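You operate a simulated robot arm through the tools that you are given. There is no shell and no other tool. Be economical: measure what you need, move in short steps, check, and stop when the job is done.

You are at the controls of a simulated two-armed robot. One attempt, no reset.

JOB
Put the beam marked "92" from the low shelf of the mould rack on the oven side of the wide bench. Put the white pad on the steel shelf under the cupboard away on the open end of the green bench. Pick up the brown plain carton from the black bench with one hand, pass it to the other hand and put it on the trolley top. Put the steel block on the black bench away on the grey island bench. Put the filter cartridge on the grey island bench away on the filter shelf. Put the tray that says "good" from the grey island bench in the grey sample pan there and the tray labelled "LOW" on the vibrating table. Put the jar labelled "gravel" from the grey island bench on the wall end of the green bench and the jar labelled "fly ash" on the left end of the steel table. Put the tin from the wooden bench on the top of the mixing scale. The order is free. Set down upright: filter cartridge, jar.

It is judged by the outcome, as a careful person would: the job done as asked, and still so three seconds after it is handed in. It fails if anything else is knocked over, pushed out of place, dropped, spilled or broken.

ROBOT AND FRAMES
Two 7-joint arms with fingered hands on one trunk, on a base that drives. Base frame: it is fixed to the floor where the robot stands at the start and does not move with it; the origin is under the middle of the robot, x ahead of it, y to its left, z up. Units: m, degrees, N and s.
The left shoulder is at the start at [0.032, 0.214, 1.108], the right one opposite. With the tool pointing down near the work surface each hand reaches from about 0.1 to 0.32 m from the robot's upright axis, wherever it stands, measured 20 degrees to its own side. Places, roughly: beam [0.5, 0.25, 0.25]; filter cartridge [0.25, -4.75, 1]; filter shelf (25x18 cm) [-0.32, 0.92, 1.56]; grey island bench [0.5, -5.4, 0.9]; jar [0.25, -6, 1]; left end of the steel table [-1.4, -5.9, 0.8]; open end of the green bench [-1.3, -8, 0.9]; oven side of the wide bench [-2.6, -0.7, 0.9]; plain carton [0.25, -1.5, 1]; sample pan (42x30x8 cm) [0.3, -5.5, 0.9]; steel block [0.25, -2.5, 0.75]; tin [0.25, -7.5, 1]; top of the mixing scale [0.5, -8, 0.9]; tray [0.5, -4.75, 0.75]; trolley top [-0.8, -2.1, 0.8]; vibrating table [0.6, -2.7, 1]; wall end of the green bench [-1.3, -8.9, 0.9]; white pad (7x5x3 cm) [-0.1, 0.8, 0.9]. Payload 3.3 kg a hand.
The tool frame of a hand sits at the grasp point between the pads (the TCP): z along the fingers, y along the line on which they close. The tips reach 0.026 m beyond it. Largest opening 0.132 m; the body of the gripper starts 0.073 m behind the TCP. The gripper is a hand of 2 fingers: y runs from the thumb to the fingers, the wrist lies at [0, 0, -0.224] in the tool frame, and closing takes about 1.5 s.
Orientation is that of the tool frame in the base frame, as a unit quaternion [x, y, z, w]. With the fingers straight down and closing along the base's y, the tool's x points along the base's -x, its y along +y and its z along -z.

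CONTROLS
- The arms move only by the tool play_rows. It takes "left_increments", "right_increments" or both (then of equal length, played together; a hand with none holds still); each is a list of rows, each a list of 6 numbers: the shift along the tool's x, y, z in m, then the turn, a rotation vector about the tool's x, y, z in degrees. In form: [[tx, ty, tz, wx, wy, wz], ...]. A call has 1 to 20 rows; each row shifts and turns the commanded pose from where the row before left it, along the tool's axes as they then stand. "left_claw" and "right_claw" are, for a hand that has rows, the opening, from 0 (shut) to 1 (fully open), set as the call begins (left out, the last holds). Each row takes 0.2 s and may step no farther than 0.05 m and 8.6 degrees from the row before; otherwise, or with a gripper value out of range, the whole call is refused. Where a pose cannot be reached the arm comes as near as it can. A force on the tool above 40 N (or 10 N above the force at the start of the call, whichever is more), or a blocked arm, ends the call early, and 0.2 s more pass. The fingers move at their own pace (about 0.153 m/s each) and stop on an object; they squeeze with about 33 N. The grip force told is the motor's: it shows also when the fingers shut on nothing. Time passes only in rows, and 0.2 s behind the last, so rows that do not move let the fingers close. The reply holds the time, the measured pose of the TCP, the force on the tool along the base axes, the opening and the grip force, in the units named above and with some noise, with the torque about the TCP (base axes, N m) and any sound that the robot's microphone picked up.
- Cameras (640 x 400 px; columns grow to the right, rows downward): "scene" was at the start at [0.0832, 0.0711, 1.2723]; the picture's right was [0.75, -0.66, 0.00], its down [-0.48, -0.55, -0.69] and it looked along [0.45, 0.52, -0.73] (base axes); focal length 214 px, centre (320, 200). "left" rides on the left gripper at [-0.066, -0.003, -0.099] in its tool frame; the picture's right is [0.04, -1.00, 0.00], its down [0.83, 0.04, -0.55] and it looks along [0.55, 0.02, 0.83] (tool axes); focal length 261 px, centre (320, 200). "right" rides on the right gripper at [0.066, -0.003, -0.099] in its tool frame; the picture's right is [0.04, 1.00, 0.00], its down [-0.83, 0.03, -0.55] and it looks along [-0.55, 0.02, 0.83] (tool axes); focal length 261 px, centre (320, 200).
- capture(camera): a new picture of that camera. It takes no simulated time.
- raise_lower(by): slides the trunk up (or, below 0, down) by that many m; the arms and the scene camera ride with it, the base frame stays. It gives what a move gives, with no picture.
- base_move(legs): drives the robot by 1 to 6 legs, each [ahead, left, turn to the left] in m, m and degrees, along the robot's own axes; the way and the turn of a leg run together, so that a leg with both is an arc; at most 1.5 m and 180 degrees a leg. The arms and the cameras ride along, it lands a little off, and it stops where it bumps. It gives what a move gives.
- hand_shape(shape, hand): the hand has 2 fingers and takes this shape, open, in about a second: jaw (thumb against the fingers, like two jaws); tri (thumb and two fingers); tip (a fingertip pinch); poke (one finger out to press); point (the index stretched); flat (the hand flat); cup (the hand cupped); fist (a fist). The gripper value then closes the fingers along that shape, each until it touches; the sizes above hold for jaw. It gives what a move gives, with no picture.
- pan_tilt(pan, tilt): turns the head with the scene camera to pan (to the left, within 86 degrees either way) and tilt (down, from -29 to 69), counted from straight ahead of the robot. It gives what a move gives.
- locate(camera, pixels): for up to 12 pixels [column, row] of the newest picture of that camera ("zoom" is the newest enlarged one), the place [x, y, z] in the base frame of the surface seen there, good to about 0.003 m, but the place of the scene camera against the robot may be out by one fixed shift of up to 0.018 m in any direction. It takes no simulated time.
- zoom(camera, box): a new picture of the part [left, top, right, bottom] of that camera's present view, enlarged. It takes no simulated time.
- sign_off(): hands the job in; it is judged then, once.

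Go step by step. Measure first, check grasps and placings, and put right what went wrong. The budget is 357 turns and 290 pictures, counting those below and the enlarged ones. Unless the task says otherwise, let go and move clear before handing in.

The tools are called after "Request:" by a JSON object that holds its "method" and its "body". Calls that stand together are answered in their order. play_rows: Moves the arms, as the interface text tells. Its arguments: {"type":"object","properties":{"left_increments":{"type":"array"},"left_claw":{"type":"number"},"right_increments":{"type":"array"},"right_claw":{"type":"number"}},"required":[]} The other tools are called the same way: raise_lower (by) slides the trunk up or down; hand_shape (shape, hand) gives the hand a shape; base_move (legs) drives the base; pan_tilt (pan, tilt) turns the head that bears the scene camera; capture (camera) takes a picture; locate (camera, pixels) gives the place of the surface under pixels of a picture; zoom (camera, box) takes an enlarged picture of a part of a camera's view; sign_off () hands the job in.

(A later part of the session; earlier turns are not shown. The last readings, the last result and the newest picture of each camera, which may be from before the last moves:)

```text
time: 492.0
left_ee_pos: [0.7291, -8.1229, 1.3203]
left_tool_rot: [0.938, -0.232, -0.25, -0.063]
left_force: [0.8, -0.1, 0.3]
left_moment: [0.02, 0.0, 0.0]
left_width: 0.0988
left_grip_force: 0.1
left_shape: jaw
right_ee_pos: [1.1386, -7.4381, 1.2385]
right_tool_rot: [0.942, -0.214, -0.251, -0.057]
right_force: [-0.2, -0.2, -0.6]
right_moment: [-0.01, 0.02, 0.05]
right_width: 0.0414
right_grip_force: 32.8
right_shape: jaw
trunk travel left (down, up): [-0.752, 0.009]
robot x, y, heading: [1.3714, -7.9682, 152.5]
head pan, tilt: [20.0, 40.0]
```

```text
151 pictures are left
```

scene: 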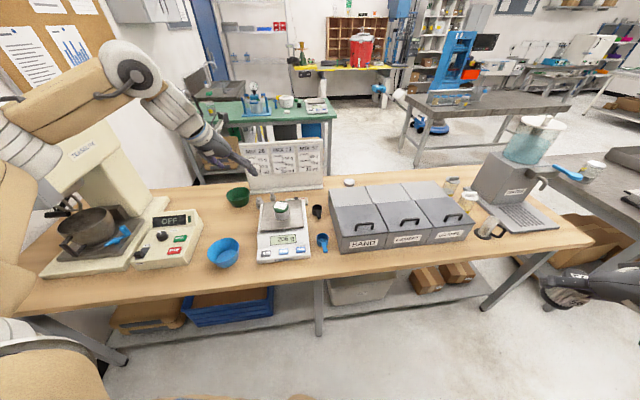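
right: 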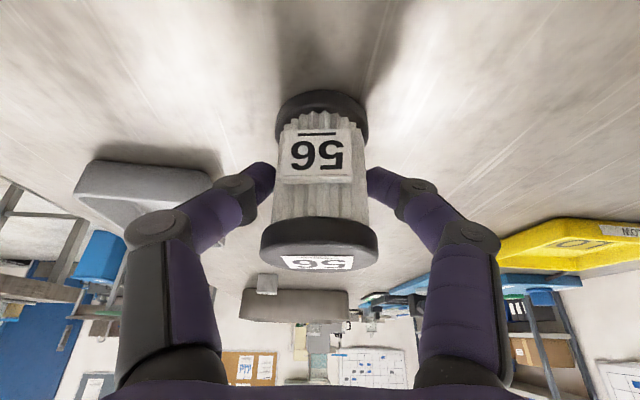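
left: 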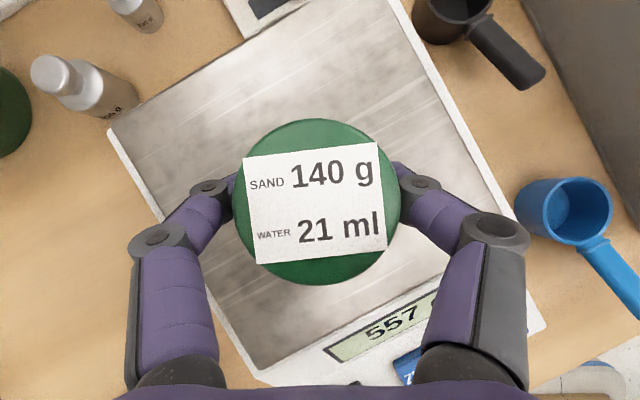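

The tin rests on the scale. Now the LOW tray: I square up west, back off a little, and strafe north along the east aisle.

Request:
{"method": "base_move", "body": {"legs": [[-0.1, 0, 27.5], [0, -1.2, 0], [0, -1.2, 0], [0, -1.13, 0]]}}

Request:
{"method": "pan_tilt", "body": {"pan": 10, "tilt": 45}}

Request:
{"method": "capture", "body": {"camera": "scene"}}

Request:
{"method": "capture", "body": {"camera": "left"}}

```text
time: 510.4
left_ee_pos: [0.9363, -4.9297, 1.3193]
left_tool_rot: [0.966, 0.016, -0.257, 0.004]
left_force: [-0.1, 0.0, 0.4]
left_moment: [0.01, -0.01, 0.02]
left_width: 0.0988
left_grip_force: 0.1
left_shape: jaw
right_ee_pos: [0.9553, -4.1332, 1.2353]
right_tool_rot: [0.966, 0.035, -0.257, 0.01]
right_force: [0.4, -1.1, -1.5]
right_moment: [-0.02, 0.04, -0.04]
right_width: 0.041
right_grip_force: 33.2
right_shape: jaw
trunk travel left (down, up): [-0.752, 0.009]
robot x, y, heading: [1.417, -4.475, -177.9]
head pan, tilt: [20.0, 40.0]
```

```text
time: 511.2
left_ee_pos: [0.9369, -4.9307, 1.3186]
left_tool_rot: [0.966, 0.016, -0.256, 0.004]
left_force: [-0.5, -0.7, 0.8]
left_moment: [0.0, 0.01, -0.04]
left_width: 0.0986
left_grip_force: 0.1
left_shape: jaw
right_ee_pos: [0.9548, -4.1319, 1.237]
right_tool_rot: [0.966, 0.034, -0.257, 0.01]
right_force: [-0.1, -0.1, -0.4]
right_moment: [-0.02, -0.01, 0.02]
right_width: 0.041
right_grip_force: 32.9
right_shape: jaw
trunk travel left (down, up): [-0.752, 0.009]
robot x, y, heading: [1.4181, -4.479, -178.0]
head pan, tilt: [10.0, 45.0]
```

```text
150 pictures are left
```

scene: 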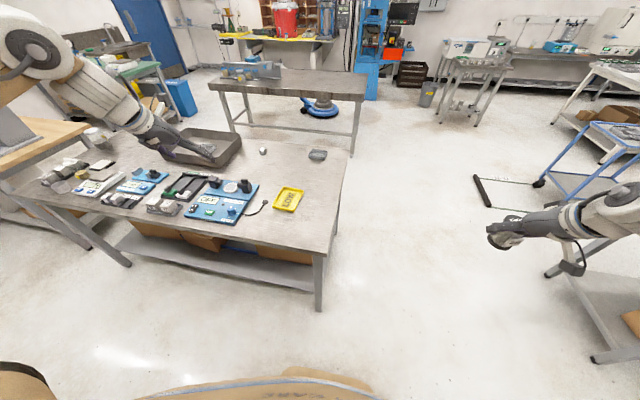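

```text
149 pictures are left
```

left: 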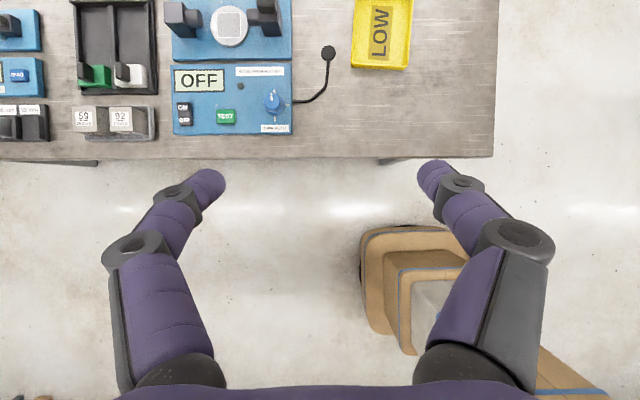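

I measure the LOW tray.

Request:
{"method": "locate", "body": {"camera": "left", "pixels": [[356, 5], [411, 5], [352, 64], [404, 68], [382, 30], [330, 55], [300, 95], [494, 100]]}}

Request:
{"method": "locate", "body": {"camera": "scene", "pixels": [[290, 198], [281, 187], [304, 190], [275, 207], [297, 211]]}}

Request:
{"method": "zoom", "body": {"camera": "scene", "box": [230, 160, 330, 230]}}

```text
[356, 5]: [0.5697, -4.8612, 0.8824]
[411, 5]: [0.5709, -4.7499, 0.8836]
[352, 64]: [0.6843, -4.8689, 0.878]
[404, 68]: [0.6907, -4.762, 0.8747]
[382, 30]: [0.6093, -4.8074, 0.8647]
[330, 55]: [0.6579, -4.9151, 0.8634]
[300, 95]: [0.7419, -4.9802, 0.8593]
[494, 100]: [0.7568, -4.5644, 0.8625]
```

```text
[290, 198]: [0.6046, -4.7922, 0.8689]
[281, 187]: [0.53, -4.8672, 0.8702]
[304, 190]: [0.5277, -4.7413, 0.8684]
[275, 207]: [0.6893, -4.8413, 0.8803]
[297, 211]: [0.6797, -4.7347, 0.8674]
```

```text
5.71 times, centred on (280, 195) of scene
```

zoom: 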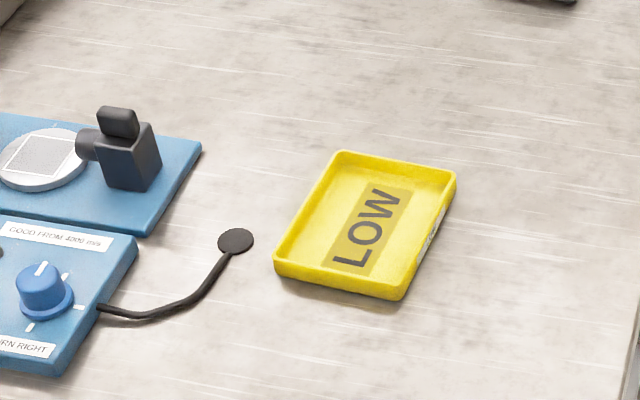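

LOW tray: centre ≈(0.615,-4.811), 0.108 wide, rotated ≈5°. I turn 7° to match, then bring the open left hand above it.

Request:
{"method": "base_move", "body": {"legs": [[0, 0, -7], [0.26, -0.034, 0]]}}

Request:
{"method": "raise_lower", "body": {"by": -0.33}}

Request:
{"method": "play_rows", "body": {"left_increments": [[0, 0, 0, 0, 0, 0], [0, 0, 0, 0, 0, 0]], "left_claw": 1}}

Request:
{"method": "capture", "body": {"camera": "left"}}

```text
time: 513.6
left_ee_pos: [0.6293, -4.8122, 1.3186]
left_tool_rot: [0.965, -0.042, -0.258, -0.012]
left_force: [-0.5, 0.8, -0.7]
left_moment: [-0.01, 0.02, 0.03]
left_width: 0.0987
left_grip_force: 0.1
left_shape: jaw
right_ee_pos: [0.7423, -4.0216, 1.2368]
right_tool_rot: [0.966, -0.023, -0.257, -0.005]
right_force: [0.4, -0.2, -1.0]
right_moment: [0.04, -0.02, 0.02]
right_width: 0.0412
right_grip_force: 33.3
right_shape: jaw
trunk travel left (down, up): [-0.752, 0.009]
robot x, y, heading: [1.1642, -4.4208, 174.6]
head pan, tilt: [10.0, 45.0]
```

```text
time: 516.9
left_ee_pos: [0.6296, -4.8123, 0.9901]
left_tool_rot: [0.965, -0.042, -0.257, -0.013]
left_force: [-0.4, -0.3, -0.3]
left_moment: [0.01, 0.0, -0.03]
left_width: 0.0986
left_grip_force: 0.1
left_shape: jaw
right_ee_pos: [0.7436, -4.0224, 0.9076]
right_tool_rot: [0.966, -0.024, -0.256, -0.005]
right_force: [-0.3, 0.5, -1.6]
right_moment: [0.0, -0.01, 0.0]
right_width: 0.0412
right_grip_force: 32.4
right_shape: jaw
trunk travel left (down, up): [-0.422, 0.339]
robot x, y, heading: [1.1627, -4.417, 175.2]
head pan, tilt: [10.0, 45.0]
```

```text
time: 517.5
left_ee_pos: [0.6304, -4.8133, 0.9895]
left_tool_rot: [0.966, -0.042, -0.256, -0.012]
left_force: [-0.5, 0.2, -0.2]
left_moment: [-0.04, 0.0, 0.0]
left_width: 0.1319
left_grip_force: 0.1
left_shape: jaw
right_ee_pos: [0.7425, -4.0232, 0.9079]
right_tool_rot: [0.966, -0.023, -0.257, -0.006]
right_force: [-0.2, 0.0, -0.6]
right_moment: [0.01, -0.01, 0.01]
right_width: 0.0411
right_grip_force: 32.7
right_shape: jaw
trunk travel left (down, up): [-0.422, 0.339]
robot x, y, heading: [1.1663, -4.4229, 175.2]
head pan, tilt: [10.0, 45.0]
```

```text
147 pictures are left
```

left: 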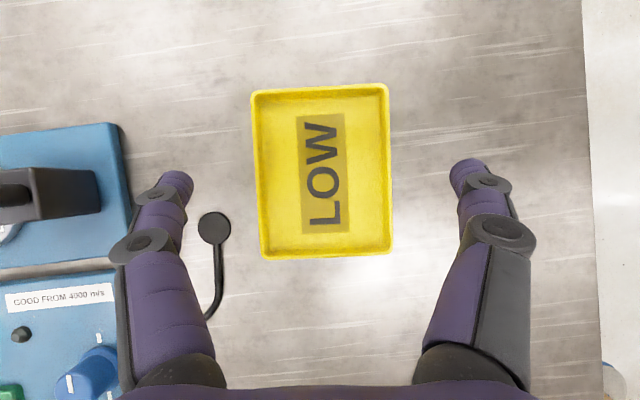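

Centred. I lower 9.8 cm around the tray and close.

Request:
{"method": "raise_lower", "body": {"by": -0.098}}

Request:
{"method": "capture", "body": {"camera": "left"}}

Request:
{"method": "play_rows", "body": {"left_increments": [[0, 0, 0, 0, 0, 0], [0, 0, 0, 0, 0, 0], [0, 0, 0, 0, 0, 0], [0, 0, 0, 0, 0, 0]], "left_claw": 0}}

Request:
{"method": "capture", "body": {"camera": "left"}}

```text
time: 518.8
left_ee_pos: [0.6292, -4.8121, 0.8923]
left_tool_rot: [0.965, -0.042, -0.258, -0.012]
left_force: [0.4, -0.5, 0.2]
left_moment: [0.0, -0.01, 0.03]
left_width: 0.1318
left_grip_force: 0.0
left_shape: jaw
right_ee_pos: [0.7427, -4.0215, 0.8091]
right_tool_rot: [0.966, -0.023, -0.257, -0.006]
right_force: [1.2, 1.1, -0.2]
right_moment: [0.02, 0.01, -0.01]
right_width: 0.0411
right_grip_force: 33.0
right_shape: jaw
trunk travel left (down, up): [-0.324, 0.437]
robot x, y, heading: [1.1636, -4.4203, 175.3]
head pan, tilt: [10.0, 45.0]
```

```text
146 pictures are left
```

left: 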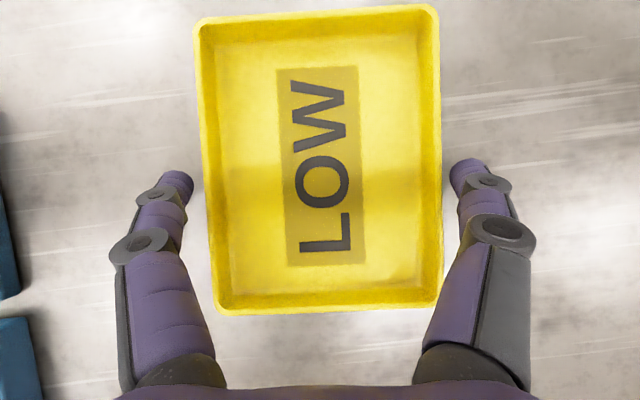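

```text
time: 519.8
left_ee_pos: [0.6292, -4.8132, 0.8911]
left_tool_rot: [0.966, -0.042, -0.257, -0.012]
left_force: [0.3, 0.2, 0.1]
left_moment: [0.02, 0.0, -0.01]
left_width: 0.1137
left_grip_force: 33.1
left_shape: jaw
right_ee_pos: [0.7423, -4.0237, 0.8089]
right_tool_rot: [0.966, -0.024, -0.257, -0.005]
right_force: [0.4, 0.2, -0.5]
right_moment: [0.03, 0.0, 0.0]
right_width: 0.0409
right_grip_force: 33.3
right_shape: jaw
trunk travel left (down, up): [-0.324, 0.437]
robot x, y, heading: [1.1644, -4.4205, 175.3]
head pan, tilt: [10.0, 45.0]
```

```text
145 pictures are left
```

left: 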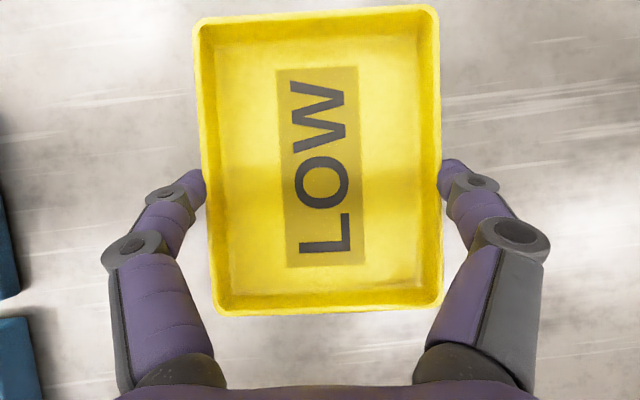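

Tray gripped (0.114). I lift, turn north and approach the vibrating table from the south end of the black bench.

Request:
{"method": "raise_lower", "body": {"by": 0.42}}

Request:
{"method": "base_move", "body": {"legs": [[-0.05, 0, 0], [0, 0, -85], [0.75, 0.1, 0]]}}

Request:
{"method": "pan_tilt", "body": {"pan": 15, "tilt": 40}}

Request:
{"method": "capture", "body": {"camera": "scene"}}

Request:
{"method": "capture", "body": {"camera": "left"}}

```text
refused: 0.42 is not a number from -0.4 to 0.4
```

```text
time: 528.1
left_ee_pos: [0.693, -3.1737, 0.8905]
left_tool_rot: [-0.68, 0.687, 0.18, 0.183]
left_force: [0.0, 0.7, -0.2]
left_moment: [-0.04, -0.02, 0.01]
left_width: 0.1135
left_grip_force: 33.2
left_shape: jaw
right_ee_pos: [1.4874, -3.2244, 0.808]
right_tool_rot: [0.693, -0.673, -0.185, -0.179]
right_force: [-0.2, 0.0, -1.5]
right_moment: [0.0, 0.02, -0.03]
right_width: 0.0409
right_grip_force: 33.0
right_shape: jaw
trunk travel left (down, up): [-0.324, 0.437]
robot x, y, heading: [1.1262, -3.6795, 89.8]
head pan, tilt: [10.0, 45.0]
```

```text
time: 528.7
left_ee_pos: [0.692, -3.1735, 0.8914]
left_tool_rot: [-0.681, 0.686, 0.181, 0.183]
left_force: [0.2, -0.2, -0.5]
left_moment: [-0.01, 0.0, -0.01]
left_width: 0.1132
left_grip_force: 33.4
left_shape: jaw
right_ee_pos: [1.4892, -3.2258, 0.8098]
right_tool_rot: [0.694, -0.673, -0.185, -0.178]
right_force: [0.3, -0.3, -1.8]
right_moment: [-0.02, -0.06, 0.02]
right_width: 0.0409
right_grip_force: 32.8
right_shape: jaw
trunk travel left (down, up): [-0.324, 0.437]
robot x, y, heading: [1.1238, -3.6739, 89.6]
head pan, tilt: [15.0, 40.0]
```

```text
144 pictures are left
```

scene: 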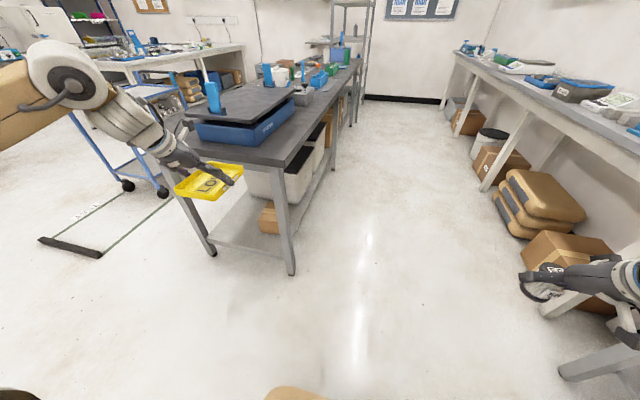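

```text
143 pictures are left
```

left: 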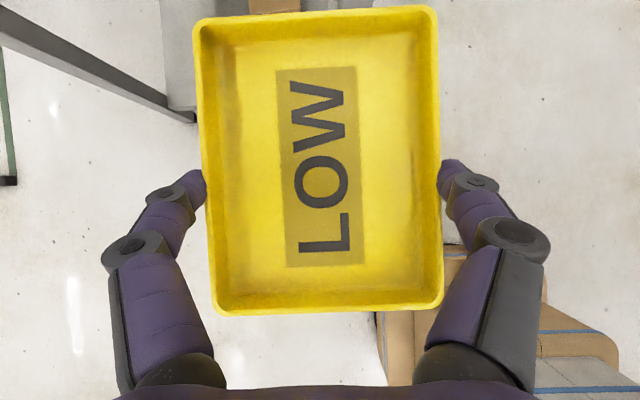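

The raise was refused (limit 0.4), so the tray slid off along the table during the turn; it's still held well. I'll check the island afterwards. Now I raise the trunk and turn the head to verify the island and the table ahead.

Request:
{"method": "raise_lower", "body": {"by": 0.3}}

Request:
{"method": "capture", "body": {"camera": "scene"}}

Request:
{"method": "locate", "body": {"camera": "scene", "pixels": [[240, 120], [215, 95], [265, 75], [200, 128], [255, 160], [290, 160], [230, 145], [190, 145]]}}

```text
time: 531.7
left_ee_pos: [0.6923, -3.174, 1.1917]
left_tool_rot: [-0.679, 0.687, 0.18, 0.184]
left_force: [0.3, -0.3, -1.2]
left_moment: [-0.02, -0.01, 0.02]
left_width: 0.1131
left_grip_force: 33.0
left_shape: jaw
right_ee_pos: [1.4881, -3.2242, 1.1091]
right_tool_rot: [0.694, -0.672, -0.186, -0.178]
right_force: [-0.6, -0.9, -1.6]
right_moment: [-0.03, -0.01, -0.02]
right_width: 0.0408
right_grip_force: 32.9
right_shape: jaw
trunk travel left (down, up): [-0.624, 0.137]
robot x, y, heading: [1.1249, -3.6829, 89.4]
head pan, tilt: [15.0, 40.0]
```

```text
142 pictures are left
```

scene: 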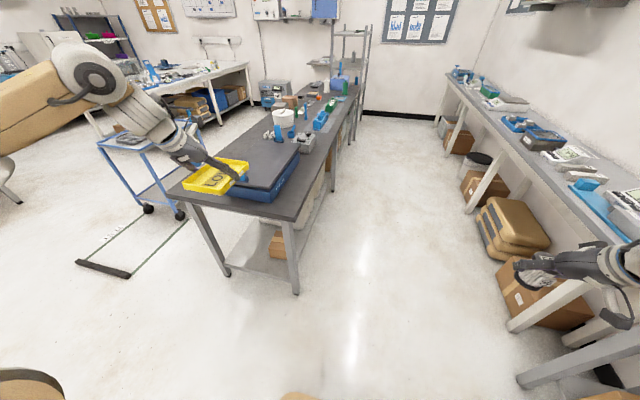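

```text
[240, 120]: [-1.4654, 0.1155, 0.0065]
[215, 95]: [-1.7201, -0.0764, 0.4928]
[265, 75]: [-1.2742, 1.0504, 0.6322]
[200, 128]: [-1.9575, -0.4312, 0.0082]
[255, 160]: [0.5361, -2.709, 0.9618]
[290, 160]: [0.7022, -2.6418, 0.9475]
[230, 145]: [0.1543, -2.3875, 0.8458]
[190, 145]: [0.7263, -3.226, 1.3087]
```

I locate the plate corners of the vibrating table.

Request:
{"method": "locate", "body": {"camera": "scene", "pixels": [[299, 148], [283, 188], [250, 140], [262, 185], [270, 145], [245, 150], [268, 165], [285, 150], [260, 175], [299, 215]]}}

Request:
{"method": "zoom", "body": {"camera": "scene", "box": [160, 90, 360, 240]}}

```text
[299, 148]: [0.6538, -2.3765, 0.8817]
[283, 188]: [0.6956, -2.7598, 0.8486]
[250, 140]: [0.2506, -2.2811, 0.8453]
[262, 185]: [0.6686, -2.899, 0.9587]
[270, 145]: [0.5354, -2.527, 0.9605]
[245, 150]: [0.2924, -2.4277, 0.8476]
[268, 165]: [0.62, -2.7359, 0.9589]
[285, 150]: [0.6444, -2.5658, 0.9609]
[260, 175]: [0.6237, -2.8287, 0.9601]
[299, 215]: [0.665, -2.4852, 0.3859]
```

```text
2.67 times, centred on (260, 165) of scene
```

zoom: 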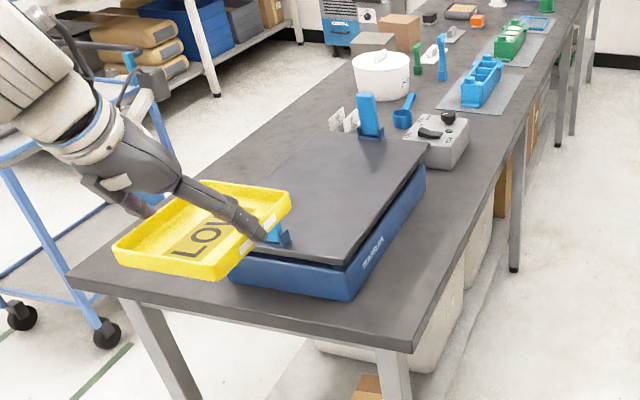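

Plate centre ≈(0.565,-2.70), z≈0.953. I drive in, extend the arm, and check from the hand camera.

Request:
{"method": "base_move", "body": {"legs": [[0, 0.127, 0.4], [0.38, 0, 0]]}}

Request:
{"method": "play_rows", "body": {"left_increments": [[-0.03, 0, 0.0175, 0, 0, 0], [-0.03, 0, 0.0175, 0, 0, 0]]}}

Request:
{"method": "capture", "body": {"camera": "left"}}

Request:
{"method": "capture", "body": {"camera": "scene"}}

```text
time: 535.0
left_ee_pos: [0.5607, -2.7912, 1.1914]
left_tool_rot: [-0.682, 0.684, 0.182, 0.183]
left_force: [0.6, 0.3, -1.2]
left_moment: [-0.02, -0.01, 0.02]
left_width: 0.1134
left_grip_force: 33.2
left_shape: jaw
right_ee_pos: [1.3586, -2.839, 1.1088]
right_tool_rot: [0.696, -0.671, -0.185, -0.177]
right_force: [0.3, -0.2, 0.4]
right_moment: [-0.02, -0.02, -0.01]
right_width: 0.0407
right_grip_force: 32.6
right_shape: jaw
trunk travel left (down, up): [-0.624, 0.137]
robot x, y, heading: [0.998, -3.2936, 89.7]
head pan, tilt: [15.0, 40.0]
```

```text
time: 535.6
left_ee_pos: [0.5612, -2.7206, 1.1906]
left_tool_rot: [-0.682, 0.684, 0.182, 0.182]
left_force: [-0.2, 0.1, -1.8]
left_moment: [-0.05, -0.01, 0.03]
left_width: 0.1133
left_grip_force: 33.1
left_shape: jaw
right_ee_pos: [1.359, -2.8387, 1.1088]
right_tool_rot: [0.696, -0.671, -0.185, -0.177]
right_force: [0.7, 0.6, -0.6]
right_moment: [-0.04, 0.02, -0.02]
right_width: 0.0408
right_grip_force: 33.1
right_shape: jaw
trunk travel left (down, up): [-0.624, 0.137]
robot x, y, heading: [0.9984, -3.2935, 89.9]
head pan, tilt: [15.0, 40.0]
```

```text
140 pictures are left
```

left: 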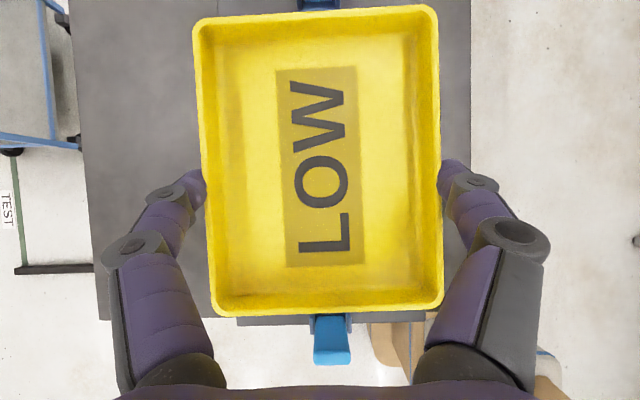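

```text
139 pictures are left
```

scene: 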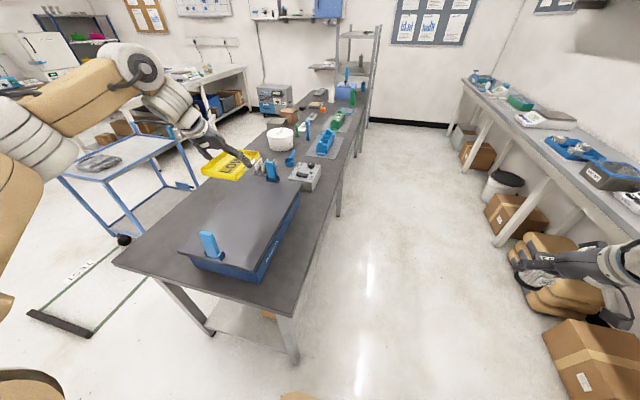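

I check plate edges with the hand camera.

Request:
{"method": "locate", "body": {"camera": "left", "pixels": [[455, 100], [466, 60], [180, 100], [100, 100], [100, 200], [330, 340], [320, 3], [130, 180], [250, 322]]}}

Request:
{"method": "locate", "body": {"camera": "scene", "pixels": [[182, 250], [262, 265], [298, 192], [245, 190], [211, 236], [272, 162], [240, 215], [285, 210], [213, 260]]}}

```text
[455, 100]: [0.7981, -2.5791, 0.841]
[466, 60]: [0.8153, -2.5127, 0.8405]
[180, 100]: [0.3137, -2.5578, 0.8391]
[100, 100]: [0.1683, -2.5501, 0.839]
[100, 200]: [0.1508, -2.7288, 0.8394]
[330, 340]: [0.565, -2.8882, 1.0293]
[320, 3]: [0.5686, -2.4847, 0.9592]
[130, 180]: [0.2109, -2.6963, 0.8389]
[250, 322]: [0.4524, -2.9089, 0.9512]
```

```text
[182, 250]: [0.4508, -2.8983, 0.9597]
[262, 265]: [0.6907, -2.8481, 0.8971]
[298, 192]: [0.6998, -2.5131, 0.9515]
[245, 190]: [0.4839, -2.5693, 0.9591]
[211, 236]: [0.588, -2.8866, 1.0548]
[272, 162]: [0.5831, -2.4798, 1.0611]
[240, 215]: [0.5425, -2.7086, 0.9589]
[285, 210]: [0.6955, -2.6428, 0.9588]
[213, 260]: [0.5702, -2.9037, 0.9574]
```

Clamps at y -2.888 and -2.485; the tray sits between. I lower it onto the plate.

Request:
{"method": "raise_lower", "body": {"by": -0.198}}

Request:
{"method": "raise_lower", "body": {"by": -0.008}}

Request:
{"method": "raise_lower", "body": {"by": -0.003}}

Request:
{"method": "capture", "body": {"camera": "left"}}

```text
time: 537.8
left_ee_pos: [0.5612, -2.7225, 0.9938]
left_tool_rot: [-0.682, 0.685, 0.181, 0.182]
left_force: [0.5, 0.0, 0.2]
left_moment: [0.01, 0.02, -0.01]
left_width: 0.1132
left_grip_force: 33.0
left_shape: jaw
right_ee_pos: [1.3587, -2.8398, 0.9107]
right_tool_rot: [0.695, -0.672, -0.185, -0.178]
right_force: [0.4, -0.4, -1.7]
right_moment: [-0.01, -0.01, 0.02]
right_width: 0.0407
right_grip_force: 33.6
right_shape: jaw
trunk travel left (down, up): [-0.426, 0.335]
robot x, y, heading: [0.995, -3.2895, 90.0]
head pan, tilt: [15.0, 40.0]
```

```text
time: 538.4
left_ee_pos: [0.5617, -2.723, 0.9852]
left_tool_rot: [-0.682, 0.685, 0.181, 0.183]
left_force: [-0.3, 0.0, -0.2]
left_moment: [-0.01, 0.01, -0.02]
left_width: 0.1133
left_grip_force: 32.6
left_shape: jaw
right_ee_pos: [1.3587, -2.8395, 0.903]
right_tool_rot: [0.695, -0.672, -0.185, -0.178]
right_force: [-0.7, 0.9, -2.0]
right_moment: [-0.01, -0.01, 0.01]
right_width: 0.0409
right_grip_force: 32.7
right_shape: jaw
trunk travel left (down, up): [-0.418, 0.343]
robot x, y, heading: [0.9971, -3.2946, 89.8]
head pan, tilt: [15.0, 40.0]
```

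```text
time: 538.9
left_ee_pos: [0.5614, -2.7231, 0.9825]
left_tool_rot: [-0.682, 0.684, 0.182, 0.184]
left_force: [-1.7, 0.6, 5.6]
left_moment: [0.04, 0.04, -0.01]
left_width: 0.1132
left_grip_force: 33.3
left_shape: jaw
right_ee_pos: [1.358, -2.8394, 0.9003]
right_tool_rot: [0.696, -0.671, -0.187, -0.178]
right_force: [-0.1, -0.1, 0.3]
right_moment: [0.0, -0.01, -0.01]
right_width: 0.0408
right_grip_force: 33.2
right_shape: jaw
trunk travel left (down, up): [-0.415, 0.346]
robot x, y, heading: [0.9981, -3.2916, 90.1]
head pan, tilt: [15.0, 40.0]
```

```text
138 pictures are left
```

left: 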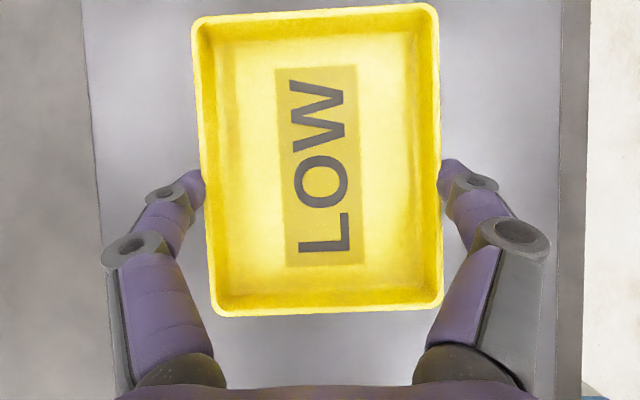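

The tray sits on the plate (5.6 N). I release, rise and back away.

Request:
{"method": "play_rows", "body": {"left_increments": [[0, 0, 0, 0, 0, 0], [0, 0, 0, 0, 0, 0]], "left_claw": 1}}

Request:
{"method": "raise_lower", "body": {"by": 0.33}}

Request:
{"method": "base_move", "body": {"legs": [[-0.5, 0, 0]]}}

Request:
{"method": "capture", "body": {"camera": "scene"}}

```text
time: 539.5
left_ee_pos: [0.5616, -2.7231, 0.9811]
left_tool_rot: [-0.682, 0.685, 0.18, 0.183]
left_force: [0.8, -1.0, 0.6]
left_moment: [-0.01, 0.0, 0.0]
left_width: 0.132
left_grip_force: 0.0
left_shape: jaw
right_ee_pos: [1.3588, -2.8399, 0.9001]
right_tool_rot: [0.696, -0.671, -0.186, -0.178]
right_force: [0.1, -0.2, -0.4]
right_moment: [-0.01, -0.02, -0.01]
right_width: 0.0405
right_grip_force: 33.3
right_shape: jaw
trunk travel left (down, up): [-0.415, 0.346]
robot x, y, heading: [0.9965, -3.2931, 90.1]
head pan, tilt: [15.0, 40.0]
```

```text
time: 542.7
left_ee_pos: [0.5619, -2.7229, 1.3113]
left_tool_rot: [-0.682, 0.685, 0.181, 0.183]
left_force: [-0.3, 0.5, -0.5]
left_moment: [0.0, -0.02, 0.01]
left_width: 0.1319
left_grip_force: 0.0
left_shape: jaw
right_ee_pos: [1.3593, -2.8392, 1.2289]
right_tool_rot: [0.696, -0.67, -0.186, -0.178]
right_force: [-0.2, 0.4, -0.6]
right_moment: [0.01, 0.0, 0.01]
right_width: 0.0408
right_grip_force: 32.9
right_shape: jaw
trunk travel left (down, up): [-0.745, 0.016]
robot x, y, heading: [0.9958, -3.291, 90.1]
head pan, tilt: [15.0, 40.0]
```

```text
time: 545.7
left_ee_pos: [0.5633, -3.2307, 1.3123]
left_tool_rot: [-0.681, 0.686, 0.18, 0.182]
left_force: [-0.2, 1.1, -0.8]
left_moment: [0.05, 0.03, 0.01]
left_width: 0.1318
left_grip_force: 0.0
left_shape: jaw
right_ee_pos: [1.3572, -3.3499, 1.2301]
right_tool_rot: [0.694, -0.672, -0.186, -0.178]
right_force: [0.1, -1.5, -1.4]
right_moment: [-0.01, 0.03, 0.0]
right_width: 0.0406
right_grip_force: 32.7
right_shape: jaw
trunk travel left (down, up): [-0.745, 0.016]
robot x, y, heading: [0.9968, -3.799, 89.6]
head pan, tilt: [15.0, 40.0]
```

```text
137 pictures are left
```

scene: 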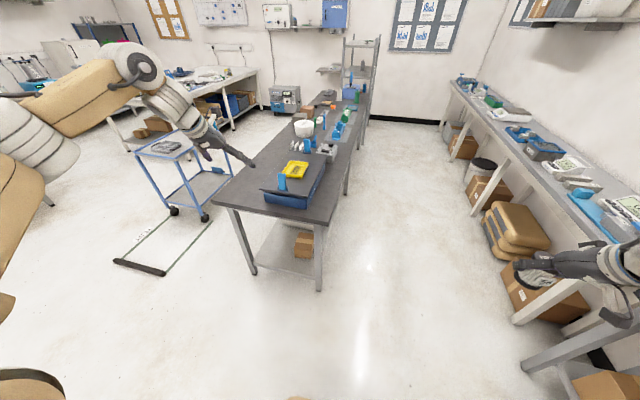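

LOW tray is on the vibrating table. Next the filter shelf (z≈1.55). I test raising the right hand here in free space, keeping the tool angle.

Request:
{"method": "play_rows", "body": {"right_increments": [[-0.02, 0, -0.0346, 0, 0, 0], [-0.02, 0, -0.0346, 0, 0, 0], [-0.02, 0, -0.0346, 0, 0, 0], [-0.02, 0, -0.0346, 0, 0, 0], [-0.02, 0, -0.0346, 0, 0, 0], [-0.02, 0, -0.0346, 0, 0, 0], [-0.02, 0, -0.0346, 0, 0, 0], [-0.02, 0, -0.0346, 0, 0, 0], [-0.02, 0, -0.0346, 0, 0, 0], [-0.02, 0, -0.0346, 0, 0, 0]]}}

Request:
{"method": "capture", "body": {"camera": "right"}}

```text
time: 547.9
left_ee_pos: [0.563, -3.2309, 1.3112]
left_tool_rot: [-0.682, 0.685, 0.181, 0.183]
left_force: [0.0, 0.6, 0.3]
left_moment: [-0.02, 0.01, 0.0]
left_width: 0.1318
left_grip_force: 0.1
left_shape: jaw
right_ee_pos: [1.371, -3.3742, 1.5652]
right_tool_rot: [0.695, -0.671, -0.187, -0.179]
right_force: [-0.1, -0.5, -2.2]
right_moment: [0.02, 0.01, 0.0]
right_width: 0.0406
right_grip_force: 33.3
right_shape: jaw
right hand out of reach, approached as far as the arm can: row 9, 10
trunk travel left (down, up): [-0.745, 0.016]
robot x, y, heading: [0.9946, -3.7998, 89.7]
head pan, tilt: [15.0, 40.0]
```

```text
136 pictures are left
```

right: 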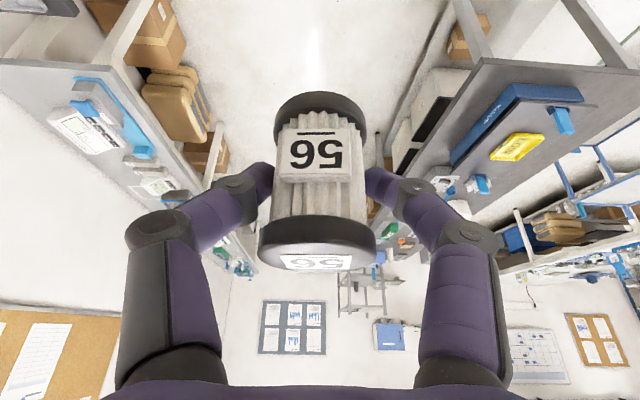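

Height limit ≈1.565 here (about 1.58 with full trunk). I try gaining height nearer the body.

Request:
{"method": "raise_lower", "body": {"by": 0.015}}

Request:
{"method": "play_rows", "body": {"right_increments": [[0.026, 0, -0.015, 0, 0, 0], [0.026, 0, -0.015, 0, 0, 0], [-0.02, 0, -0.0346, 0, 0, 0], [-0.02, 0, -0.0346, 0, 0, 0]]}}

Request:
{"method": "play_rows", "body": {"right_increments": [[-0.026, -0.02, 0.015, 0, 0, 0], [-0.026, -0.02, 0.015, 0, 0, 0], [-0.026, -0.02, 0.015, 0, 0, 0], [-0.02, 0, -0.0346, 0, 0, 0], [-0.02, 0, -0.0346, 0, 0, 0]]}}

```text
time: 548.5
left_ee_pos: [0.5622, -3.2304, 1.3261]
left_tool_rot: [-0.681, 0.686, 0.18, 0.182]
left_force: [-0.5, -0.4, -0.2]
left_moment: [0.0, 0.0, 0.01]
left_width: 0.1316
left_grip_force: 0.1
left_shape: jaw
right_ee_pos: [1.3699, -3.3724, 1.5793]
right_tool_rot: [0.694, -0.672, -0.185, -0.179]
right_force: [0.6, 0.0, -1.0]
right_moment: [-0.01, 0.05, -0.01]
right_width: 0.0406
right_grip_force: 32.8
right_shape: jaw
trunk travel left (down, up): [-0.76, 0.001]
robot x, y, heading: [0.9988, -3.7968, 89.8]
head pan, tilt: [15.0, 40.0]
```

```text
time: 549.5
left_ee_pos: [0.5637, -3.231, 1.3286]
left_tool_rot: [-0.681, 0.685, 0.182, 0.183]
left_force: [-0.5, 0.3, 1.1]
left_moment: [0.01, -0.04, 0.01]
left_width: 0.132
left_grip_force: 0.0
left_shape: jaw
right_ee_pos: [1.3767, -3.4394, 1.6071]
right_tool_rot: [0.694, -0.671, -0.188, -0.179]
right_force: [0.1, -0.6, -0.6]
right_moment: [0.02, 0.02, 0.04]
right_width: 0.0402
right_grip_force: 33.2
right_shape: jaw
right hand out of reach, approached as far as the arm can: row 3, 4
trunk travel left (down, up): [-0.76, 0.001]
robot x, y, heading: [0.9967, -3.8008, 89.8]
head pan, tilt: [15.0, 40.0]
```

```text
time: 550.7
left_ee_pos: [0.5624, -3.2311, 1.3272]
left_tool_rot: [-0.681, 0.685, 0.18, 0.183]
left_force: [0.3, -1.3, -0.4]
left_moment: [0.03, 0.0, 0.02]
left_width: 0.1319
left_grip_force: 0.0
left_shape: jaw
right_ee_pos: [1.4394, -3.3847, 1.594]
right_tool_rot: [0.694, -0.672, -0.187, -0.18]
right_force: [0.8, 1.0, -0.6]
right_moment: [0.02, -0.01, 0.01]
right_width: 0.0403
right_grip_force: 32.5
right_shape: jaw
right hand out of reach, approached as far as the arm can: row 1, 2, 3, 4, 5
trunk travel left (down, up): [-0.76, 0.001]
robot x, y, heading: [0.9931, -3.8043, 89.8]
head pan, tilt: [15.0, 40.0]
```

Reach to the shelf with this 30° tilt is marginal, so I'll set the cartridge down on the black bench's free corner and regrasp it with the tool nearer horizontal (60°). First I bring the hand down and drive to the bench's south-west corner.

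Request:
{"method": "play_rows", "body": {"right_increments": [[0.02, 0, 0.0346, 0, 0, 0], [0.02, 0, 0.0346, 0, 0, 0], [0.02, 0, 0.0346, 0, 0, 0], [0.02, 0, 0.0346, 0, 0, 0], [0.02, 0, 0.0346, 0, 0, 0], [0.02, 0, 0.0346, 0, 0, 0], [0.02, 0, 0.0346, 0, 0, 0], [0.02, 0, 0.0346, 0, 0, 0]]}}

Request:
{"method": "base_move", "body": {"legs": [[0, 1.13, 0], [0.45, 0, 0]]}}

Request:
{"method": "pan_tilt", "body": {"pan": -20, "tilt": 45}}

Request:
{"method": "capture", "body": {"camera": "scene"}}

Request:
{"method": "capture", "body": {"camera": "right"}}

```text
time: 552.5
left_ee_pos: [0.5629, -3.2298, 1.3277]
left_tool_rot: [-0.681, 0.686, 0.18, 0.183]
left_force: [-0.1, -0.1, 0.2]
left_moment: [0.02, -0.01, -0.03]
left_width: 0.1319
left_grip_force: 0.1
left_shape: jaw
right_ee_pos: [1.4435, -3.385, 1.2702]
right_tool_rot: [0.694, -0.673, -0.185, -0.177]
right_force: [0.5, -0.3, -1.8]
right_moment: [0.02, 0.02, -0.02]
right_width: 0.0399
right_grip_force: 33.7
right_shape: jaw
trunk travel left (down, up): [-0.76, 0.001]
robot x, y, heading: [0.9968, -3.8048, 90.1]
head pan, tilt: [15.0, 40.0]
```

```text
time: 560.5
left_ee_pos: [-0.5611, -2.7986, 1.3276]
left_tool_rot: [0.687, -0.68, -0.182, -0.181]
left_force: [0.0, -0.3, -0.2]
left_moment: [-0.01, 0.02, 0.0]
left_width: 0.1319
left_grip_force: 0.0
left_shape: jaw
right_ee_pos: [0.3219, -2.9399, 1.2717]
right_tool_rot: [0.699, -0.667, -0.187, -0.177]
right_force: [0.8, 0.4, -1.0]
right_moment: [0.0, 0.0, 0.01]
right_width: 0.0401
right_grip_force: 33.4
right_shape: jaw
trunk travel left (down, up): [-0.76, 0.001]
robot x, y, heading: [-0.1181, -3.3644, 90.8]
head pan, tilt: [15.0, 40.0]
```

```text
time: 561.5
left_ee_pos: [-0.5606, -2.7988, 1.3264]
left_tool_rot: [0.687, -0.68, -0.182, -0.182]
left_force: [0.6, 0.1, 0.2]
left_moment: [0.02, 0.0, -0.05]
left_width: 0.132
left_grip_force: 0.0
left_shape: jaw
right_ee_pos: [0.3216, -2.9417, 1.2711]
right_tool_rot: [0.699, -0.667, -0.187, -0.177]
right_force: [0.0, -1.1, -0.1]
right_moment: [0.0, -0.02, -0.03]
right_width: 0.0403
right_grip_force: 33.4
right_shape: jaw
trunk travel left (down, up): [-0.76, 0.001]
robot x, y, heading: [-0.1188, -3.3615, 90.4]
head pan, tilt: [-20.0, 45.0]
```

```text
135 pictures are left
```

scene: 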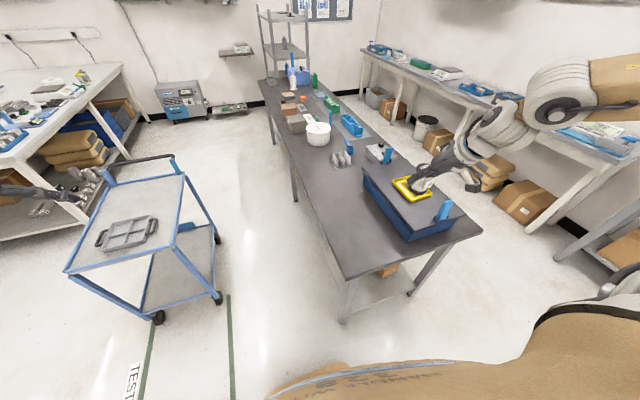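

```text
134 pictures are left
```

right: 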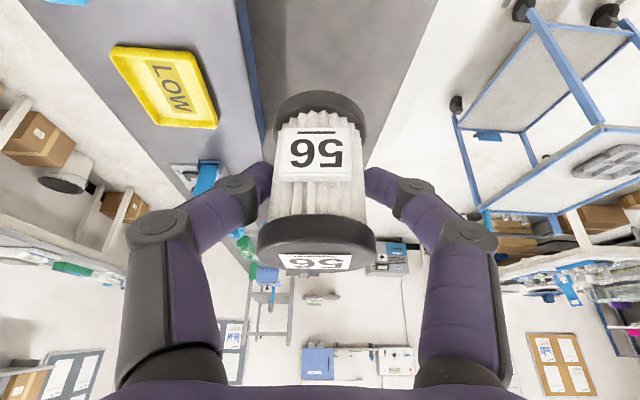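

I place the cartridge at about (0.25,-2.75) on the free west half of the bench: drive, lower.

Request:
{"method": "base_move", "body": {"legs": [[0.19, 0.07, -0.4]]}}

Request:
{"method": "raise_lower", "body": {"by": -0.372}}

Request:
{"method": "raise_lower", "body": {"by": -0.008}}

Request:
{"method": "capture", "body": {"camera": "right"}}

```text
time: 563.1
left_ee_pos: [-0.6327, -2.6094, 1.3284]
left_tool_rot: [0.685, -0.681, -0.182, -0.182]
left_force: [-0.3, -1.3, 0.3]
left_moment: [-0.01, -0.03, 0.0]
left_width: 0.1318
left_grip_force: 0.0
left_shape: jaw
right_ee_pos: [0.2498, -2.7534, 1.2717]
right_tool_rot: [0.699, -0.668, -0.187, -0.177]
right_force: [-0.2, -0.1, -1.1]
right_moment: [-0.06, 0.0, 0.0]
right_width: 0.04
right_grip_force: 33.2
right_shape: jaw
trunk travel left (down, up): [-0.76, 0.001]
robot x, y, heading: [-0.1967, -3.1731, 90.7]
head pan, tilt: [-20.0, 45.0]
```

```text
time: 566.7
left_ee_pos: [-0.6329, -2.6105, 0.9562]
left_tool_rot: [0.686, -0.681, -0.182, -0.182]
left_force: [0.9, -0.8, -0.6]
left_moment: [-0.02, -0.02, -0.01]
left_width: 0.1316
left_grip_force: 0.0
left_shape: jaw
right_ee_pos: [0.2506, -2.7553, 0.9]
right_tool_rot: [0.698, -0.668, -0.186, -0.177]
right_force: [-0.4, 0.4, -1.0]
right_moment: [-0.01, 0.02, -0.02]
right_width: 0.0401
right_grip_force: 32.9
right_shape: jaw
trunk travel left (down, up): [-0.388, 0.373]
robot x, y, heading: [-0.1927, -3.1768, 90.6]
head pan, tilt: [-20.0, 45.0]
```

```text
time: 567.3
left_ee_pos: [-0.6329, -2.6103, 0.9471]
left_tool_rot: [0.686, -0.681, -0.182, -0.182]
left_force: [-0.2, -0.6, 0.3]
left_moment: [0.01, 0.0, 0.0]
left_width: 0.1318
left_grip_force: 0.1
left_shape: jaw
right_ee_pos: [0.2493, -2.7541, 0.8919]
right_tool_rot: [0.698, -0.668, -0.187, -0.178]
right_force: [-0.5, -1.0, -1.1]
right_moment: [-0.01, 0.0, 0.01]
right_width: 0.04
right_grip_force: 32.9
right_shape: jaw
trunk travel left (down, up): [-0.38, 0.381]
robot x, y, heading: [-0.1903, -3.1777, 90.5]
head pan, tilt: [-20.0, 45.0]
```

```text
133 pictures are left
```

right: 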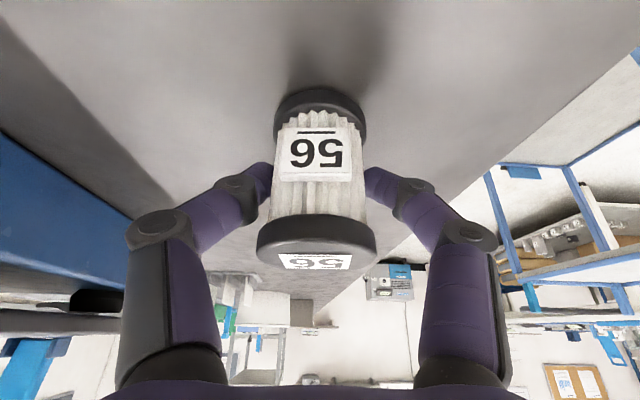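

I set it down, open and rise 12 cm, then pitch the tool 30° more.

Request:
{"method": "raise_lower", "body": {"by": -0.006}}

Request:
{"method": "play_rows", "body": {"right_increments": [[0, 0, 0, 0, 0, 0], [0, 0, 0, 0, 0, 0]], "right_claw": 0.7}}

Request:
{"method": "raise_lower", "body": {"by": 0.13}}

Request:
{"method": "play_rows", "body": {"right_increments": [[0, 0, 0, 0, -7.5, 0], [0, 0, 0, 0, -7.5, 0], [0, 0, 0, 0, -7.5, 0], [0, 0, 0, 0, -7.5, 0]]}}

Request:
{"method": "capture", "body": {"camera": "right"}}

```text
time: 567.8
left_ee_pos: [-0.6326, -2.6108, 0.9407]
left_tool_rot: [0.685, -0.681, -0.183, -0.183]
left_force: [0.1, 0.5, 0.1]
left_moment: [-0.01, 0.04, -0.03]
left_width: 0.1317
left_grip_force: 0.0
left_shape: jaw
right_ee_pos: [0.25, -2.7545, 0.8868]
right_tool_rot: [0.699, -0.667, -0.188, -0.179]
right_force: [0.8, -0.3, 9.7]
right_moment: [0.02, -0.02, -0.03]
right_width: 0.0403
right_grip_force: 33.0
right_shape: jaw
trunk travel left (down, up): [-0.374, 0.387]
robot x, y, heading: [-0.192, -3.1766, 90.4]
head pan, tilt: [-20.0, 45.0]
```

```text
time: 568.4
left_ee_pos: [-0.6334, -2.611, 0.9411]
left_tool_rot: [0.685, -0.681, -0.182, -0.182]
left_force: [0.1, 1.0, 0.2]
left_moment: [0.0, 0.01, 0.0]
left_width: 0.1317
left_grip_force: 0.1
left_shape: jaw
right_ee_pos: [0.2503, -2.7551, 0.8845]
right_tool_rot: [0.698, -0.668, -0.187, -0.176]
right_force: [0.0, 0.3, 0.2]
right_moment: [0.02, -0.02, 0.03]
right_width: 0.092
right_grip_force: 0.1
right_shape: jaw
trunk travel left (down, up): [-0.374, 0.387]
robot x, y, heading: [-0.1906, -3.1741, 90.5]
head pan, tilt: [-20.0, 45.0]
```

```text
time: 570.0
left_ee_pos: [-0.6323, -2.6094, 1.0712]
left_tool_rot: [0.686, -0.681, -0.182, -0.182]
left_force: [0.3, -0.6, -0.1]
left_moment: [0.01, 0.02, -0.01]
left_width: 0.1318
left_grip_force: 0.1
left_shape: jaw
right_ee_pos: [0.2504, -2.7545, 1.015]
right_tool_rot: [0.699, -0.668, -0.187, -0.177]
right_force: [-0.2, 0.6, -0.5]
right_moment: [0.0, -0.02, -0.01]
right_width: 0.092
right_grip_force: 0.1
right_shape: jaw
trunk travel left (down, up): [-0.504, 0.257]
robot x, y, heading: [-0.1944, -3.1754, 90.4]
head pan, tilt: [-20.0, 45.0]
```

```text
time: 571.0
left_ee_pos: [-0.6315, -2.6105, 1.0716]
left_tool_rot: [0.685, -0.681, -0.182, -0.182]
left_force: [0.0, 1.0, 0.0]
left_moment: [-0.01, 0.01, 0.02]
left_width: 0.1315
left_grip_force: 0.1
left_shape: jaw
right_ee_pos: [0.2505, -2.7539, 1.0154]
right_tool_rot: [0.625, -0.599, -0.361, -0.345]
right_force: [0.8, 0.6, 0.3]
right_moment: [-0.02, 0.04, 0.01]
right_width: 0.0922
right_grip_force: 0.1
right_shape: jaw
trunk travel left (down, up): [-0.504, 0.257]
robot x, y, heading: [-0.1916, -3.1771, 90.8]
head pan, tilt: [-20.0, 45.0]
```

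```text
132 pictures are left
```

right: 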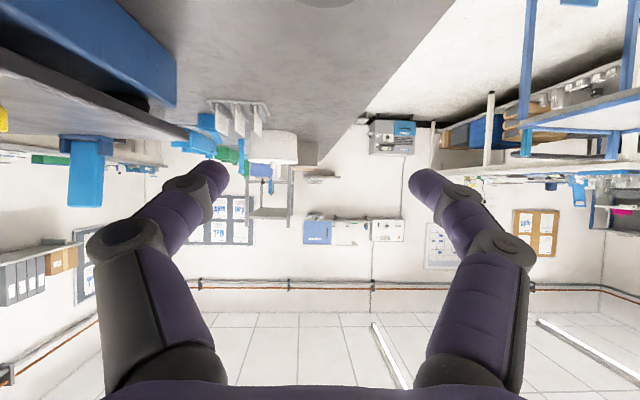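

Tilt is 60° now. I back off 12 cm, lower, and look before sliding in around the cartridge.

Request:
{"method": "base_move", "body": {"legs": [[-0.12, 0, 0]]}}

Request:
{"method": "raise_lower", "body": {"by": -0.13}}

Request:
{"method": "capture", "body": {"camera": "right"}}

```text
time: 572.2
left_ee_pos: [-0.6309, -2.7298, 1.0736]
left_tool_rot: [0.686, -0.681, -0.182, -0.182]
left_force: [-0.2, 0.5, 0.5]
left_moment: [0.01, 0.01, 0.01]
left_width: 0.1319
left_grip_force: 0.1
left_shape: jaw
right_ee_pos: [0.2507, -2.8741, 1.0149]
right_tool_rot: [0.626, -0.598, -0.362, -0.344]
right_force: [1.2, -1.5, 0.0]
right_moment: [0.03, 0.03, -0.01]
right_width: 0.0924
right_grip_force: 0.1
right_shape: jaw
trunk travel left (down, up): [-0.504, 0.257]
robot x, y, heading: [-0.1941, -3.2944, 90.2]
head pan, tilt: [-20.0, 45.0]
```

```text
time: 573.8
left_ee_pos: [-0.6309, -2.7284, 0.9416]
left_tool_rot: [0.685, -0.681, -0.183, -0.182]
left_force: [1.0, 0.8, -0.2]
left_moment: [0.0, 0.01, -0.01]
left_width: 0.1319
left_grip_force: 0.0
left_shape: jaw
right_ee_pos: [0.2516, -2.8734, 0.8858]
right_tool_rot: [0.627, -0.599, -0.362, -0.344]
right_force: [0.0, -1.1, 0.1]
right_moment: [-0.03, 0.0, -0.04]
right_width: 0.0922
right_grip_force: 0.1
right_shape: jaw
trunk travel left (down, up): [-0.374, 0.387]
robot x, y, heading: [-0.1908, -3.2936, 90.4]
head pan, tilt: [-20.0, 45.0]
```

```text
131 pictures are left
```

right: 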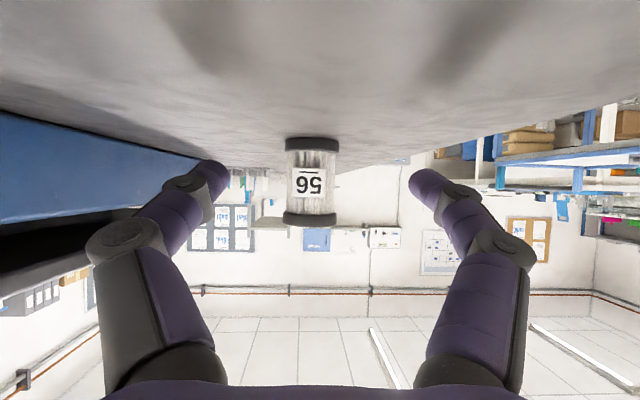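

The cartridge stands upright between the fingers. I drive in 12 cm and close.

Request:
{"method": "base_move", "body": {"legs": [[0.119, 0, 0]]}}

Request:
{"method": "play_rows", "body": {"right_increments": [[0, 0, 0, 0, 0, 0], [0, 0, 0, 0, 0, 0], [0, 0, 0, 0, 0, 0], [0, 0, 0, 0, 0, 0]], "right_claw": 0}}

Request:
{"method": "raise_lower", "body": {"by": 0.37}}

Request:
{"method": "capture", "body": {"camera": "right"}}

```text
time: 575.0
left_ee_pos: [-0.6307, -2.6102, 0.9395]
left_tool_rot: [0.685, -0.682, -0.182, -0.181]
left_force: [1.1, -0.2, -0.5]
left_moment: [0.0, -0.02, -0.02]
left_width: 0.1319
left_grip_force: 0.0
left_shape: jaw
right_ee_pos: [0.2513, -2.7563, 0.8848]
right_tool_rot: [0.625, -0.6, -0.361, -0.344]
right_force: [-0.2, -1.2, -0.6]
right_moment: [0.02, -0.02, 0.02]
right_width: 0.0922
right_grip_force: 0.1
right_shape: jaw
trunk travel left (down, up): [-0.374, 0.387]
robot x, y, heading: [-0.1934, -3.1716, 90.2]
head pan, tilt: [-20.0, 45.0]
```

```text
time: 576.0
left_ee_pos: [-0.6305, -2.6101, 0.9405]
left_tool_rot: [0.685, -0.681, -0.182, -0.182]
left_force: [-0.8, 0.8, 0.2]
left_moment: [0.02, 0.0, 0.01]
left_width: 0.1321
left_grip_force: 0.0
left_shape: jaw
right_ee_pos: [0.2512, -2.7559, 0.8846]
right_tool_rot: [0.627, -0.599, -0.362, -0.343]
right_force: [-0.3, 0.8, 0.3]
right_moment: [-0.01, -0.03, -0.02]
right_width: 0.0382
right_grip_force: 33.2
right_shape: jaw
trunk travel left (down, up): [-0.374, 0.387]
robot x, y, heading: [-0.1901, -3.1729, 90.4]
head pan, tilt: [-20.0, 45.0]
```

```text
time: 579.6
left_ee_pos: [-0.6306, -2.6107, 1.3113]
left_tool_rot: [0.685, -0.681, -0.182, -0.182]
left_force: [-0.2, 0.4, 0.0]
left_moment: [0.02, -0.01, 0.0]
left_width: 0.132
left_grip_force: 0.1
left_shape: jaw
right_ee_pos: [0.2509, -2.756, 1.2547]
right_tool_rot: [0.626, -0.6, -0.361, -0.344]
right_force: [-0.2, -0.3, -0.5]
right_moment: [0.03, 0.05, 0.01]
right_width: 0.0384
right_grip_force: 32.9
right_shape: jaw
trunk travel left (down, up): [-0.744, 0.017]
robot x, y, heading: [-0.1888, -3.18, 90.4]
head pan, tilt: [-20.0, 45.0]
```

```text
130 pictures are left
```

right: 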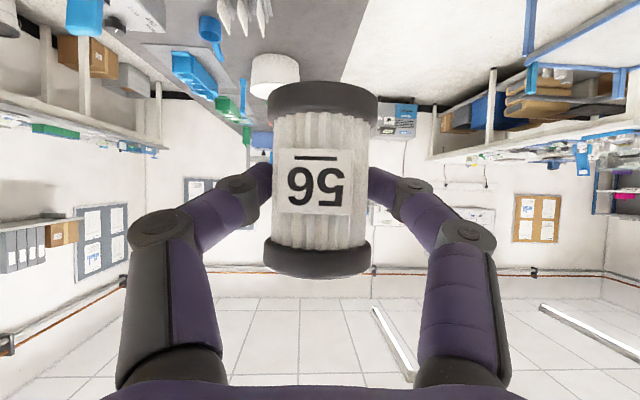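

Held upright at 60° tilt. I test raising to shelf height.

Request:
{"method": "play_rows", "body": {"right_increments": [[-0.0346, 0, -0.02, 0, 0, 0], [-0.0346, 0, -0.02, 0, 0, 0], [-0.0346, 0, -0.02, 0, 0, 0], [-0.0346, 0, -0.02, 0, 0, 0], [-0.0346, 0, -0.02, 0, 0, 0], [-0.0346, 0, -0.02, 0, 0, 0], [-0.0346, 0, -0.02, 0, 0, 0], [-0.0346, 0, -0.02, 0, 0, 0], [-0.0346, 0, -0.02, 0, 0, 0], [-0.0346, 0, -0.02, 0, 0, 0]]}}

```text
time: 581.8
left_ee_pos: [-0.6314, -2.6097, 1.3099]
left_tool_rot: [0.686, -0.681, -0.182, -0.181]
left_force: [0.9, 0.1, 0.3]
left_moment: [0.0, -0.01, 0.0]
left_width: 0.1318
left_grip_force: 0.1
left_shape: jaw
right_ee_pos: [0.2514, -2.7555, 1.6544]
right_tool_rot: [0.626, -0.6, -0.361, -0.344]
right_force: [-0.7, 0.0, -1.1]
right_moment: [-0.01, 0.02, -0.04]
right_width: 0.0377
right_grip_force: 32.5
right_shape: jaw
trunk travel left (down, up): [-0.744, 0.017]
robot x, y, heading: [-0.1889, -3.1743, 90.4]
head pan, tilt: [-20.0, 45.0]
```

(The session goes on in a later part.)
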